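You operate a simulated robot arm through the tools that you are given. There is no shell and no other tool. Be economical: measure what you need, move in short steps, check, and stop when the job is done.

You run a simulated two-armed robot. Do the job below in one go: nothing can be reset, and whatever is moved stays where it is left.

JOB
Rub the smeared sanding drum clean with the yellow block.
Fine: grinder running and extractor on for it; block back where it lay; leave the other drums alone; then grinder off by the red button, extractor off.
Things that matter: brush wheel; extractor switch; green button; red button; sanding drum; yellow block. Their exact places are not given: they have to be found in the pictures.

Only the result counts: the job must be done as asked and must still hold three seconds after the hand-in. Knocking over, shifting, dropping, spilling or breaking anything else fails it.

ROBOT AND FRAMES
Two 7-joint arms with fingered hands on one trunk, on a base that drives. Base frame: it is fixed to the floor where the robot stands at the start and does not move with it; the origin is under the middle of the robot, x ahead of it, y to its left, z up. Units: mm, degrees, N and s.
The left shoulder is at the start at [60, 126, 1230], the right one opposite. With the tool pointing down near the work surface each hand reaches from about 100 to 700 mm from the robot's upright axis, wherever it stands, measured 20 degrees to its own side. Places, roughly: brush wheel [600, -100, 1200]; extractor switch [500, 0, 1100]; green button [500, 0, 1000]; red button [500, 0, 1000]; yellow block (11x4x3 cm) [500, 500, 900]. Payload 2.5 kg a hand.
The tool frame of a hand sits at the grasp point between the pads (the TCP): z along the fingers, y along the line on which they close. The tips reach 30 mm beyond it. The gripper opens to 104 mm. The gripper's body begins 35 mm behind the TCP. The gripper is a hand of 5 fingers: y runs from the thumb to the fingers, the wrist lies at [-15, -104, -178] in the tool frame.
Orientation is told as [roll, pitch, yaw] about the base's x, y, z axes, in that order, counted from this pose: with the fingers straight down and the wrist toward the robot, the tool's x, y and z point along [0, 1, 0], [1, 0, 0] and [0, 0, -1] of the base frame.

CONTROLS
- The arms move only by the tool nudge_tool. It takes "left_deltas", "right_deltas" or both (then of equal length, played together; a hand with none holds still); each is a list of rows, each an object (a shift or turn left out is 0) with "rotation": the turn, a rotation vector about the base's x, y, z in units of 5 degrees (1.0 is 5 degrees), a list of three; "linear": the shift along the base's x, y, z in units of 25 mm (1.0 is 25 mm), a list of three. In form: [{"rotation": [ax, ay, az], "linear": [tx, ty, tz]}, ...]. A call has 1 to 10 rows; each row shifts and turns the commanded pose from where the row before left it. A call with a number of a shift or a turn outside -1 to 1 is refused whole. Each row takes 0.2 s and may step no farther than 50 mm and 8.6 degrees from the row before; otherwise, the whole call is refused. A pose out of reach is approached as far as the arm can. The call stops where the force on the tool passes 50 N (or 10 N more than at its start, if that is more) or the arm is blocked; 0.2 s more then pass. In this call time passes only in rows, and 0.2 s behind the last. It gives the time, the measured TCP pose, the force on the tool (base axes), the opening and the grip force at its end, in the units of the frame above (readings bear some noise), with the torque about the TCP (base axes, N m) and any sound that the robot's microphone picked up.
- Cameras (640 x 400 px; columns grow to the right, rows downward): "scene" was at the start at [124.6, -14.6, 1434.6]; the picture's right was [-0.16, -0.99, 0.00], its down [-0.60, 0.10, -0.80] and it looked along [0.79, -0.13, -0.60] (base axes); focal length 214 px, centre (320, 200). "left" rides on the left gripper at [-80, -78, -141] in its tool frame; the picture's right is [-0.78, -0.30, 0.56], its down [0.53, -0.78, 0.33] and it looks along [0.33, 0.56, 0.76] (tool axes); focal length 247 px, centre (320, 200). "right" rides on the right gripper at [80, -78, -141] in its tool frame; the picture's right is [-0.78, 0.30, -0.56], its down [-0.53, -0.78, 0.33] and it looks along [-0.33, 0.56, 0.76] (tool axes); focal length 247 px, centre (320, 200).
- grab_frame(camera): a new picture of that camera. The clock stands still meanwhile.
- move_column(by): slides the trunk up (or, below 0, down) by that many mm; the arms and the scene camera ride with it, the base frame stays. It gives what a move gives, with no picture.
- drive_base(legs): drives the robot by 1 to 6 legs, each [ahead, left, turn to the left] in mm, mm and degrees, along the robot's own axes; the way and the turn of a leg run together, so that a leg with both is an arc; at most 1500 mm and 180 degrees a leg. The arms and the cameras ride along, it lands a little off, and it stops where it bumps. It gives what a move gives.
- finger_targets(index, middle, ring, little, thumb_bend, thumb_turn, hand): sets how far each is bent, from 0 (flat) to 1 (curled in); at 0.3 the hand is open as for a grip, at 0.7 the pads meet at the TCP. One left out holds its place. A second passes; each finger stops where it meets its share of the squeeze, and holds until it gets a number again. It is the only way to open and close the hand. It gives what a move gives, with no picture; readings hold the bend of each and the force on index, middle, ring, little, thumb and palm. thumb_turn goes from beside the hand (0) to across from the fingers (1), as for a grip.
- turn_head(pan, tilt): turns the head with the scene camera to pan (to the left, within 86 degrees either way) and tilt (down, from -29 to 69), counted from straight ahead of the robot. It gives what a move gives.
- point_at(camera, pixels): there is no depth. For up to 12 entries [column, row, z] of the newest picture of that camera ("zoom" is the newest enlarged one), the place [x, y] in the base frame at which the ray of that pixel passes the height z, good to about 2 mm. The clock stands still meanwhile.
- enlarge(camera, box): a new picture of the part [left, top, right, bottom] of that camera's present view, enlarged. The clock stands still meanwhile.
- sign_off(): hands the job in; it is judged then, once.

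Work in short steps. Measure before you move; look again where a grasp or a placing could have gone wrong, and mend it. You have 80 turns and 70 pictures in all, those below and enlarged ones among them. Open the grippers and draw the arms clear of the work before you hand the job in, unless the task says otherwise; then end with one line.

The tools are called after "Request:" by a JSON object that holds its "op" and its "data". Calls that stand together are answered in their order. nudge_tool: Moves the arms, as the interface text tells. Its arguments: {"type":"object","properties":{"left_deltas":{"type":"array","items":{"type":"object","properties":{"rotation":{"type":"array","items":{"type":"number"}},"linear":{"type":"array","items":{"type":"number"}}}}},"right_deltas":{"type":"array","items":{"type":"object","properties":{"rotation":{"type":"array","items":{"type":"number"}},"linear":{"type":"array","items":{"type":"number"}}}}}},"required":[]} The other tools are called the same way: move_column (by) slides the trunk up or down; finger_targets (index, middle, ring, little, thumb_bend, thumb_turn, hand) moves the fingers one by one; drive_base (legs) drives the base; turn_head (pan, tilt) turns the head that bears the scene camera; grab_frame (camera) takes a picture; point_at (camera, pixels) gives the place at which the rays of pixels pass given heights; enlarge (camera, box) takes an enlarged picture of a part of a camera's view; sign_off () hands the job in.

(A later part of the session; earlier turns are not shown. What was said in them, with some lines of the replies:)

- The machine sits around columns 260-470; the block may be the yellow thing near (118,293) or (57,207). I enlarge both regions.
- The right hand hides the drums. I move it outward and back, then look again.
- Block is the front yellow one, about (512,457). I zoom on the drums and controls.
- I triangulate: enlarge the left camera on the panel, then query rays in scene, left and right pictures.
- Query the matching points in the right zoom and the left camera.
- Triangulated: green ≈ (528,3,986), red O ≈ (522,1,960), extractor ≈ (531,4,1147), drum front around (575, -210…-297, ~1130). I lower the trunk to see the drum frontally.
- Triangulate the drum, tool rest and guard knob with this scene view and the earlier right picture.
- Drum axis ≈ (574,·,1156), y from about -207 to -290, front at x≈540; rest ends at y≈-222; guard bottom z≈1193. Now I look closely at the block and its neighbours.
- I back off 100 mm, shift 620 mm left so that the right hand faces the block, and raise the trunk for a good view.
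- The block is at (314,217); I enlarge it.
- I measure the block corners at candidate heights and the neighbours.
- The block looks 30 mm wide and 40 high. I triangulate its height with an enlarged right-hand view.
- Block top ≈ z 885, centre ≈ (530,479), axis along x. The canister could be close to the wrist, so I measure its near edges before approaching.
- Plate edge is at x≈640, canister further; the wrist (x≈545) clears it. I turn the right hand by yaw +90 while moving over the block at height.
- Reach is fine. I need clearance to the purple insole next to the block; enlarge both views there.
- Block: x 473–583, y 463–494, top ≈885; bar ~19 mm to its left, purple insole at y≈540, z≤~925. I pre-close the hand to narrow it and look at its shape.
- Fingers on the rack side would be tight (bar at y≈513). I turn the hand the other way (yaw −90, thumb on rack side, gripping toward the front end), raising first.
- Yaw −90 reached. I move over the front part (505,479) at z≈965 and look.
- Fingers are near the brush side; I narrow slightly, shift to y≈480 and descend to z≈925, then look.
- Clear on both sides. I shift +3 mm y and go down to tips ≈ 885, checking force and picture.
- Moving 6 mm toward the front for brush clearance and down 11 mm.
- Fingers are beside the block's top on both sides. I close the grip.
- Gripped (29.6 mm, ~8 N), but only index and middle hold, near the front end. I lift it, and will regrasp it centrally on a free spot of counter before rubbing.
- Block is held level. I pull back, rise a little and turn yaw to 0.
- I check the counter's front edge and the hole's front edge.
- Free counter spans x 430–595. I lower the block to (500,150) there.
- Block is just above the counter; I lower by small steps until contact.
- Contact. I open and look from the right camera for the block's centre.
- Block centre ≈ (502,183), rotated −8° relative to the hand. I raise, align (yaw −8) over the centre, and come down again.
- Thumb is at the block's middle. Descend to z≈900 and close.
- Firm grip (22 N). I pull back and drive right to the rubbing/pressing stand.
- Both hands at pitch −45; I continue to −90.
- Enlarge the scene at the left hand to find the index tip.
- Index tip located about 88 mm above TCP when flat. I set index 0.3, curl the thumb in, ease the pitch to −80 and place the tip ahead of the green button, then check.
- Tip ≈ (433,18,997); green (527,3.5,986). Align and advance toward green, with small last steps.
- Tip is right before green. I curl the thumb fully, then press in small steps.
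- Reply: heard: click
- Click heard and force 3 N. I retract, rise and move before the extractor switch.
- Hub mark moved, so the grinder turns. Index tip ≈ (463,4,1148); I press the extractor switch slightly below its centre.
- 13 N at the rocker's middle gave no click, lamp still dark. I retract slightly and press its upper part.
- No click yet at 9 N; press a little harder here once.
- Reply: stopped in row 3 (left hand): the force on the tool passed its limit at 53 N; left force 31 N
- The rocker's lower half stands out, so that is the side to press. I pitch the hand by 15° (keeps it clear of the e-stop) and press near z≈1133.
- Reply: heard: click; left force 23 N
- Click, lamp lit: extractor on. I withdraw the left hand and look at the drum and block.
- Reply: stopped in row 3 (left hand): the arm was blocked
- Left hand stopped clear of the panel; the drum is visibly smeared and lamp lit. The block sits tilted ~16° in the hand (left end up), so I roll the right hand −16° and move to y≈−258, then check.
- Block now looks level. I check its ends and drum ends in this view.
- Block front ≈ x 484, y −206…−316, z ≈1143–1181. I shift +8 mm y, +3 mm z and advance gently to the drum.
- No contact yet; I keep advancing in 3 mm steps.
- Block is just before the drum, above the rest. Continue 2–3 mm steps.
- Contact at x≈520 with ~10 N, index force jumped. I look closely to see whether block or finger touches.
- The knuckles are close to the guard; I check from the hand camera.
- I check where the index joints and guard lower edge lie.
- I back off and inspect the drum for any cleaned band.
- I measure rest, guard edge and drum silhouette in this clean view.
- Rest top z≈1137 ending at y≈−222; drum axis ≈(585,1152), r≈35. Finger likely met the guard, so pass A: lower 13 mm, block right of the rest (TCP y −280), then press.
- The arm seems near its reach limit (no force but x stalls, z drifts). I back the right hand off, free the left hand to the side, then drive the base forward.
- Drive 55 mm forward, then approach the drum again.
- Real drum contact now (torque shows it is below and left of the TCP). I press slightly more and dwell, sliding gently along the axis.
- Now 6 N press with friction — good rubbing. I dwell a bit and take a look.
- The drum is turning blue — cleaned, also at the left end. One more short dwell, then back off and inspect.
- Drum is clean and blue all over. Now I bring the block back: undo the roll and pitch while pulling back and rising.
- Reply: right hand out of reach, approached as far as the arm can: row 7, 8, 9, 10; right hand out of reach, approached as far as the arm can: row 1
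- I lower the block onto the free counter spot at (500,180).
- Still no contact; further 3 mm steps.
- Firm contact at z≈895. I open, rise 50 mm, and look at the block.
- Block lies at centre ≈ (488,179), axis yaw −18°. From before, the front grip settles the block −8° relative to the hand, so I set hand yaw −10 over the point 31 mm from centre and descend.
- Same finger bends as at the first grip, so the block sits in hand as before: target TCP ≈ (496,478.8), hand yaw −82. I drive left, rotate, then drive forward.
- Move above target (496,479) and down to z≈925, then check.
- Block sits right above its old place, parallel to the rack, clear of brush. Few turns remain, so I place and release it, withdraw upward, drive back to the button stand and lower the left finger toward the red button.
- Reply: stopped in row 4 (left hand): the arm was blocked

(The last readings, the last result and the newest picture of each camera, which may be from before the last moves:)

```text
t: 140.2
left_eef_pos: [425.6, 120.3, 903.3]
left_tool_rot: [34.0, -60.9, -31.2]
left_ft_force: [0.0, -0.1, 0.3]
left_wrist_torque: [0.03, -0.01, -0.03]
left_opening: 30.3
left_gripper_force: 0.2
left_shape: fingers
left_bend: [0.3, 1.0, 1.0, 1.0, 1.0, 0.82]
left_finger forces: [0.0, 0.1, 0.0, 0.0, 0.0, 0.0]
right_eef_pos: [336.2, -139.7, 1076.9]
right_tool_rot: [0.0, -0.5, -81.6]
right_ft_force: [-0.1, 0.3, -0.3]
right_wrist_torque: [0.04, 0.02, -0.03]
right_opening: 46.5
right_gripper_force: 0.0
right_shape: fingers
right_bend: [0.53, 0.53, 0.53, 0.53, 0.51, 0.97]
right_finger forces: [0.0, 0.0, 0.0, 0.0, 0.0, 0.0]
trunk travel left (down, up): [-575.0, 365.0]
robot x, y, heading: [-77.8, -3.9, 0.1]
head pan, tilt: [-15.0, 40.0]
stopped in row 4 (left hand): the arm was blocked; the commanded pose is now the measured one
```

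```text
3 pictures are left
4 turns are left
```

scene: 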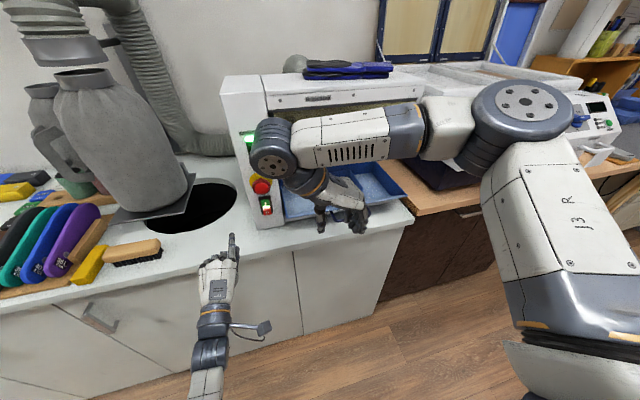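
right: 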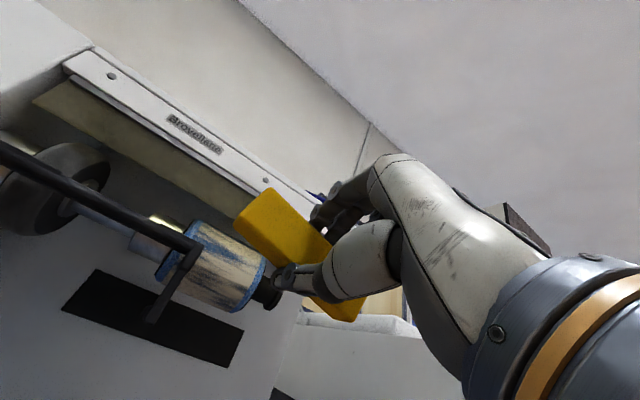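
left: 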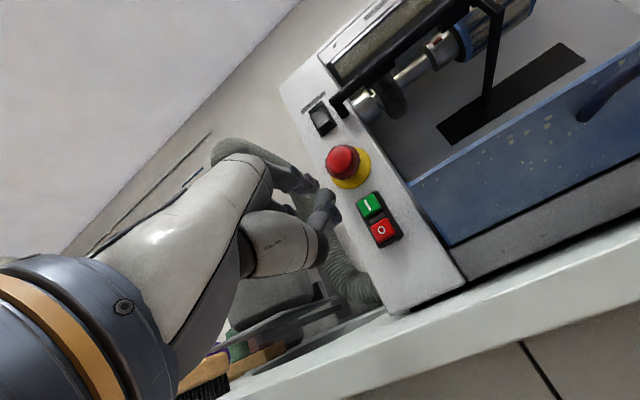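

The block lies back beside the rack as before. The left arm is blocked sideways, so I align with the base instead: drive right 98 mm, press red with the index, back off with the base and raise the trunk for the extractor.

Request:
{"op": "drive_base", "data": {"legs": [[0, -98, 0]]}}

Request:
{"op": "nudge_tool", "data": {"left_deltas": [{"linear": [0, 0, 0.48]}, {"linear": [0.8, 0, 0]}, {"linear": [0.7, 0, 0]}, {"linear": [0.3, 0, 0]}, {"linear": [0.2, 0, 0]}, {"linear": [0.15, 0, 0]}, {"linear": [0.12, 0, 0]}]}}

Request:
{"op": "enlarge", "data": {"camera": "scene", "box": [220, 120, 330, 240]}}

```text
t: 141.3
left_eef_pos: [425.3, 21.0, 902.3]
left_tool_rot: [33.9, -60.8, -31.4]
left_ft_force: [-0.4, -0.5, -0.3]
left_wrist_torque: [0.0, 0.01, 0.02]
left_opening: 30.2
left_gripper_force: 0.0
left_shape: fingers
left_bend: [0.3, 1.0, 1.0, 1.0, 1.0, 0.82]
left_finger forces: [0.0, 0.0, 0.0, 0.1, 0.0, 0.1]
right_eef_pos: [337.4, -238.8, 1077.7]
right_tool_rot: [0.0, -0.5, -81.6]
right_ft_force: [-0.6, 0.9, -0.2]
right_wrist_torque: [0.06, 0.02, 0.0]
right_opening: 46.5
right_gripper_force: 0.0
right_shape: fingers
right_bend: [0.53, 0.53, 0.53, 0.53, 0.51, 0.97]
right_finger forces: [0.0, 0.1, 0.0, 0.0, 0.0, 0.1]
trunk travel left (down, up): [-575.0, 365.0]
robot x, y, heading: [-73.6, -103.3, -0.0]
head pan, tilt: [-15.0, 40.0]
```

```text
t: 142.9
left_eef_pos: [481.1, 21.4, 913.9]
left_tool_rot: [34.0, -61.0, -31.3]
left_ft_force: [-16.4, -0.4, -0.6]
left_wrist_torque: [0.01, -0.66, -0.36]
left_opening: 30.2
left_gripper_force: 7.4
left_shape: fingers
left_bend: [0.3, 1.0, 1.0, 1.0, 1.0, 0.82]
left_finger forces: [15.5, 0.2, 0.0, 0.0, 0.0, 0.1]
right_eef_pos: [335.1, -238.7, 1076.7]
right_tool_rot: [0.1, -0.5, -81.6]
right_ft_force: [-0.9, -0.1, -0.6]
right_wrist_torque: [0.02, 0.04, 0.0]
right_opening: 46.5
right_gripper_force: 0.0
right_shape: fingers
right_bend: [0.53, 0.53, 0.53, 0.53, 0.51, 0.97]
right_finger forces: [0.1, 0.0, 0.1, 0.1, 0.0, 0.0]
trunk travel left (down, up): [-575.0, 365.0]
robot x, y, heading: [-71.7, -102.0, -0.1]
head pan, tilt: [-15.0, 40.0]
heard: click
```

```text
3.33 times, centred on (275, 180) of scene
3 turns are left
```

zoom: 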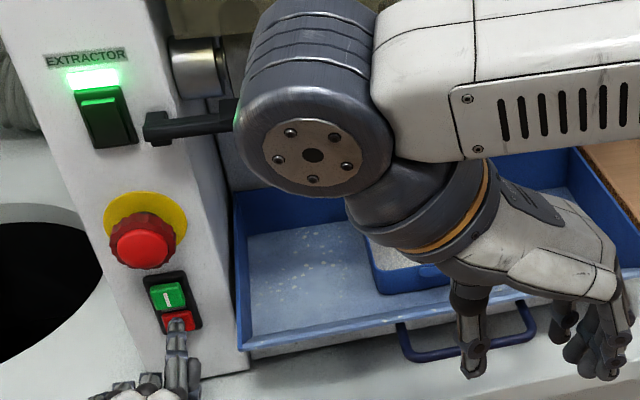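

Click: red pressed, green lamp out. Now extractor: back off, raise the trunk 201 mm, return forward and press the rocker's upper half, then back off and check.

Request:
{"op": "drive_base", "data": {"legs": [[-60, 0, 0]]}}

Request:
{"op": "move_column", "data": {"by": 201}}

Request:
{"op": "drive_base", "data": {"legs": [[40, 0, 0]]}}

Request:
{"op": "nudge_tool", "data": {"left_deltas": [{"linear": [0.2, 0, 0]}, {"linear": [0.2, 0, 0]}, {"linear": [0.16, 0, 0]}, {"linear": [0.14, 0, 0]}, {"linear": [0.12, 0, 0]}, {"linear": [0.1, 0, 0]}, {"linear": [0.1, 0, 0]}, {"linear": [0.1, 0, 0]}]}}

Request:
{"op": "drive_base", "data": {"legs": [[-80, 0, 0]]}}

Request:
{"op": "grab_frame", "data": {"camera": "scene"}}

```text
t: 143.9
left_eef_pos: [423.5, 21.3, 914.5]
left_tool_rot: [34.0, -60.9, -31.4]
left_ft_force: [-0.3, -0.2, 0.0]
left_wrist_torque: [-0.01, -0.02, 0.0]
left_opening: 30.1
left_gripper_force: 0.1
left_shape: fingers
left_bend: [0.3, 1.0, 1.0, 1.0, 1.0, 0.82]
left_finger forces: [0.0, 0.1, 0.1, 0.0, 0.0, 0.0]
right_eef_pos: [276.4, -237.5, 1076.7]
right_tool_rot: [0.0, -0.4, -81.5]
right_ft_force: [-0.2, -0.2, 0.2]
right_wrist_torque: [0.0, -0.04, 0.0]
right_opening: 46.4
right_gripper_force: 0.2
right_shape: fingers
right_bend: [0.53, 0.53, 0.53, 0.53, 0.51, 0.97]
right_finger forces: [0.0, 0.0, 0.0, 0.0, 0.0, 0.0]
trunk travel left (down, up): [-575.0, 365.0]
robot x, y, heading: [-133.7, -98.9, -0.1]
head pan, tilt: [-15.0, 40.0]
```

```text
t: 146.1
left_eef_pos: [424.4, 20.9, 1113.9]
left_tool_rot: [34.1, -61.0, -31.4]
left_ft_force: [-0.2, -0.5, 0.5]
left_wrist_torque: [-0.04, 0.01, -0.01]
left_opening: 30.1
left_gripper_force: 0.1
left_shape: fingers
left_bend: [0.3, 1.0, 1.0, 1.0, 1.0, 0.82]
left_finger forces: [0.0, 0.0, 0.0, 0.0, 0.1, 0.0]
right_eef_pos: [278.1, -237.2, 1278.2]
right_tool_rot: [0.1, -0.6, -81.5]
right_ft_force: [-0.3, -0.5, -0.5]
right_wrist_torque: [0.01, -0.02, 0.0]
right_opening: 46.4
right_gripper_force: 0.1
right_shape: fingers
right_bend: [0.53, 0.53, 0.53, 0.53, 0.51, 0.97]
right_finger forces: [0.1, 0.0, 0.0, 0.0, 0.1, 0.0]
trunk travel left (down, up): [-776.0, 164.0]
robot x, y, heading: [-135.7, -106.1, 0.1]
head pan, tilt: [-15.0, 40.0]
```

```text
t: 147.0
left_eef_pos: [463.5, 22.0, 1113.4]
left_tool_rot: [34.0, -60.8, -31.4]
left_ft_force: [0.1, -0.5, 0.6]
left_wrist_torque: [0.01, 0.02, -0.03]
left_opening: 30.2
left_gripper_force: 0.1
left_shape: fingers
left_bend: [0.3, 1.0, 1.0, 1.0, 1.0, 0.82]
left_finger forces: [0.0, 0.1, 0.0, 0.1, 0.0, 0.0]
right_eef_pos: [317.0, -238.4, 1278.1]
right_tool_rot: [-0.2, -0.5, -81.6]
right_ft_force: [0.2, 0.1, 0.9]
right_wrist_torque: [0.02, 0.03, 0.02]
right_opening: 46.1
right_gripper_force: 0.1
right_shape: fingers
right_bend: [0.53, 0.53, 0.53, 0.53, 0.51, 0.97]
right_finger forces: [0.0, 0.0, 0.0, 0.0, 0.1, 0.0]
trunk travel left (down, up): [-776.0, 164.0]
robot x, y, heading: [-93.0, -99.5, 0.0]
head pan, tilt: [-15.0, 40.0]
```

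```text
t: 148.8
left_eef_pos: [486.9, 20.8, 1116.3]
left_tool_rot: [34.2, -61.2, -31.7]
left_ft_force: [-30.9, -0.8, 1.3]
left_wrist_torque: [0.02, -1.27, -0.59]
left_opening: 29.9
left_gripper_force: 15.0
left_shape: fingers
left_bend: [0.31, 1.0, 1.0, 1.0, 1.0, 0.82]
left_finger forces: [31.3, 0.1, 0.1, 0.0, 0.0, 0.0]
right_eef_pos: [312.6, -237.2, 1280.8]
right_tool_rot: [0.3, -0.4, -81.7]
right_ft_force: [0.4, -0.7, 0.0]
right_wrist_torque: [-0.01, -0.02, 0.0]
right_opening: 46.2
right_gripper_force: 0.2
right_shape: fingers
right_bend: [0.53, 0.53, 0.53, 0.53, 0.51, 0.97]
right_finger forces: [0.1, 0.0, 0.0, 0.1, 0.0, 0.0]
trunk travel left (down, up): [-776.0, 164.0]
robot x, y, heading: [-95.5, -105.2, 0.1]
head pan, tilt: [-15.0, 40.0]
heard: click
```

```text
t: 149.8
left_eef_pos: [411.3, 21.0, 1114.2]
left_tool_rot: [34.0, -60.8, -31.4]
left_ft_force: [-0.1, 0.5, -0.2]
left_wrist_torque: [0.02, -0.01, -0.01]
left_opening: 30.3
left_gripper_force: 0.1
left_shape: fingers
left_bend: [0.3, 1.0, 1.0, 1.0, 1.0, 0.82]
left_finger forces: [0.0, 0.0, 0.1, 0.1, 0.0, 0.2]
right_eef_pos: [235.6, -238.1, 1278.2]
right_tool_rot: [0.1, -0.5, -81.6]
right_ft_force: [-0.7, -0.4, 0.2]
right_wrist_torque: [0.02, -0.05, 0.02]
right_opening: 46.3
right_gripper_force: 0.0
right_shape: fingers
right_bend: [0.53, 0.53, 0.53, 0.53, 0.51, 0.97]
right_finger forces: [0.0, 0.0, 0.0, 0.0, 0.0, 0.0]
trunk travel left (down, up): [-776.0, 164.0]
robot x, y, heading: [-174.1, -104.4, 0.2]
head pan, tilt: [-15.0, 40.0]
```

```text
1 pictures are left
2 turns are left
```

scene: 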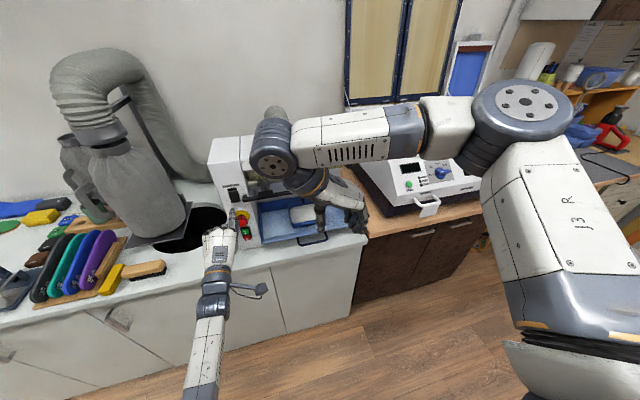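

Click heard, extractor lamp dark, green lamp out, block beside the rack as at the start. I back away, open both hands, and hand in.

Request:
{"op": "drive_base", "data": {"legs": [[-150, 0, 0]]}}

Request:
{"op": "finger_targets", "data": {"hand": "left", "index": 0.3, "middle": 0.3, "ring": 0.3, "little": 0.3, "thumb_bend": 0.3, "thumb_turn": 0.98}}

Request:
{"op": "finger_targets", "data": {"hand": "right", "index": 0.3, "middle": 0.3, "ring": 0.3, "little": 0.3, "thumb_bend": 0.3}}

Request:
{"op": "sign_off", "data": {}}

```text
t: 151.2
left_eef_pos: [260.8, 19.9, 1114.2]
left_tool_rot: [34.1, -60.8, -31.4]
left_ft_force: [-0.2, -0.2, -0.3]
left_wrist_torque: [0.01, 0.01, 0.03]
left_opening: 30.4
left_gripper_force: 0.0
left_shape: fingers
left_bend: [0.3, 1.0, 1.0, 1.0, 1.0, 0.82]
left_finger forces: [0.1, 0.0, 0.1, 0.1, 0.0, 0.0]
right_eef_pos: [85.7, -239.6, 1277.4]
right_tool_rot: [-0.1, -0.4, -81.6]
right_ft_force: [0.2, 0.6, 0.7]
right_wrist_torque: [0.01, -0.01, -0.03]
right_opening: 46.5
right_gripper_force: 0.1
right_shape: fingers
right_bend: [0.53, 0.53, 0.53, 0.53, 0.51, 0.97]
right_finger forces: [0.0, 0.1, 0.1, 0.1, 0.1, 0.0]
trunk travel left (down, up): [-776.0, 164.0]
robot x, y, heading: [-326.4, -98.6, 0.0]
head pan, tilt: [-15.0, 40.0]
```

```text
t: 152.2
left_eef_pos: [261.3, 20.3, 1114.1]
left_tool_rot: [34.1, -60.7, -31.5]
left_ft_force: [-0.3, -0.4, -0.3]
left_wrist_torque: [0.02, 0.01, -0.01]
left_opening: 103.4
left_gripper_force: 0.0
left_shape: fingers
left_bend: [0.3, 0.3, 0.3, 0.3, 0.3, 0.96]
left_finger forces: [0.0, 0.0, 0.1, 0.0, 0.0, 0.0]
right_eef_pos: [84.3, -240.8, 1275.9]
right_tool_rot: [0.0, -0.4, -81.5]
right_ft_force: [-0.2, 1.3, 0.4]
right_wrist_torque: [-0.02, 0.01, 0.0]
right_opening: 46.3
right_gripper_force: 0.1
right_shape: fingers
right_bend: [0.53, 0.53, 0.53, 0.53, 0.51, 0.97]
right_finger forces: [0.0, 0.0, 0.0, 0.0, 0.0, 0.0]
trunk travel left (down, up): [-776.0, 164.0]
robot x, y, heading: [-325.2, -101.9, -0.2]
head pan, tilt: [-15.0, 40.0]
```

```text
t: 153.2
left_eef_pos: [261.4, 19.4, 1115.0]
left_tool_rot: [34.1, -60.8, -31.4]
left_ft_force: [0.3, -0.2, 0.0]
left_wrist_torque: [0.03, 0.0, 0.02]
left_opening: 103.4
left_gripper_force: 0.0
left_shape: fingers
left_bend: [0.3, 0.3, 0.3, 0.3, 0.3, 0.96]
left_finger forces: [0.0, 0.1, 0.1, 0.0, 0.0, 0.0]
right_eef_pos: [85.9, -238.9, 1276.5]
right_tool_rot: [-0.1, -0.4, -81.7]
right_ft_force: [0.2, -0.1, 0.1]
right_wrist_torque: [0.0, 0.02, 0.01]
right_opening: 102.7
right_gripper_force: 0.1
right_shape: fingers
right_bend: [0.3, 0.3, 0.3, 0.3, 0.3, 0.97]
right_finger forces: [0.0, 0.0, 0.0, 0.0, 0.0, 0.1]
trunk travel left (down, up): [-776.0, 164.0]
robot x, y, heading: [-324.9, -106.7, -0.4]
head pan, tilt: [-15.0, 40.0]
```

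```text
The job is handed in.
```

The sanding drum is rubbed clean, with the grinder and extractor running while I did it. The yellow block is back beside the rack by eye (its final position was not measured). The grinder is off by the red button, the extractor is off, and the job is handed in.
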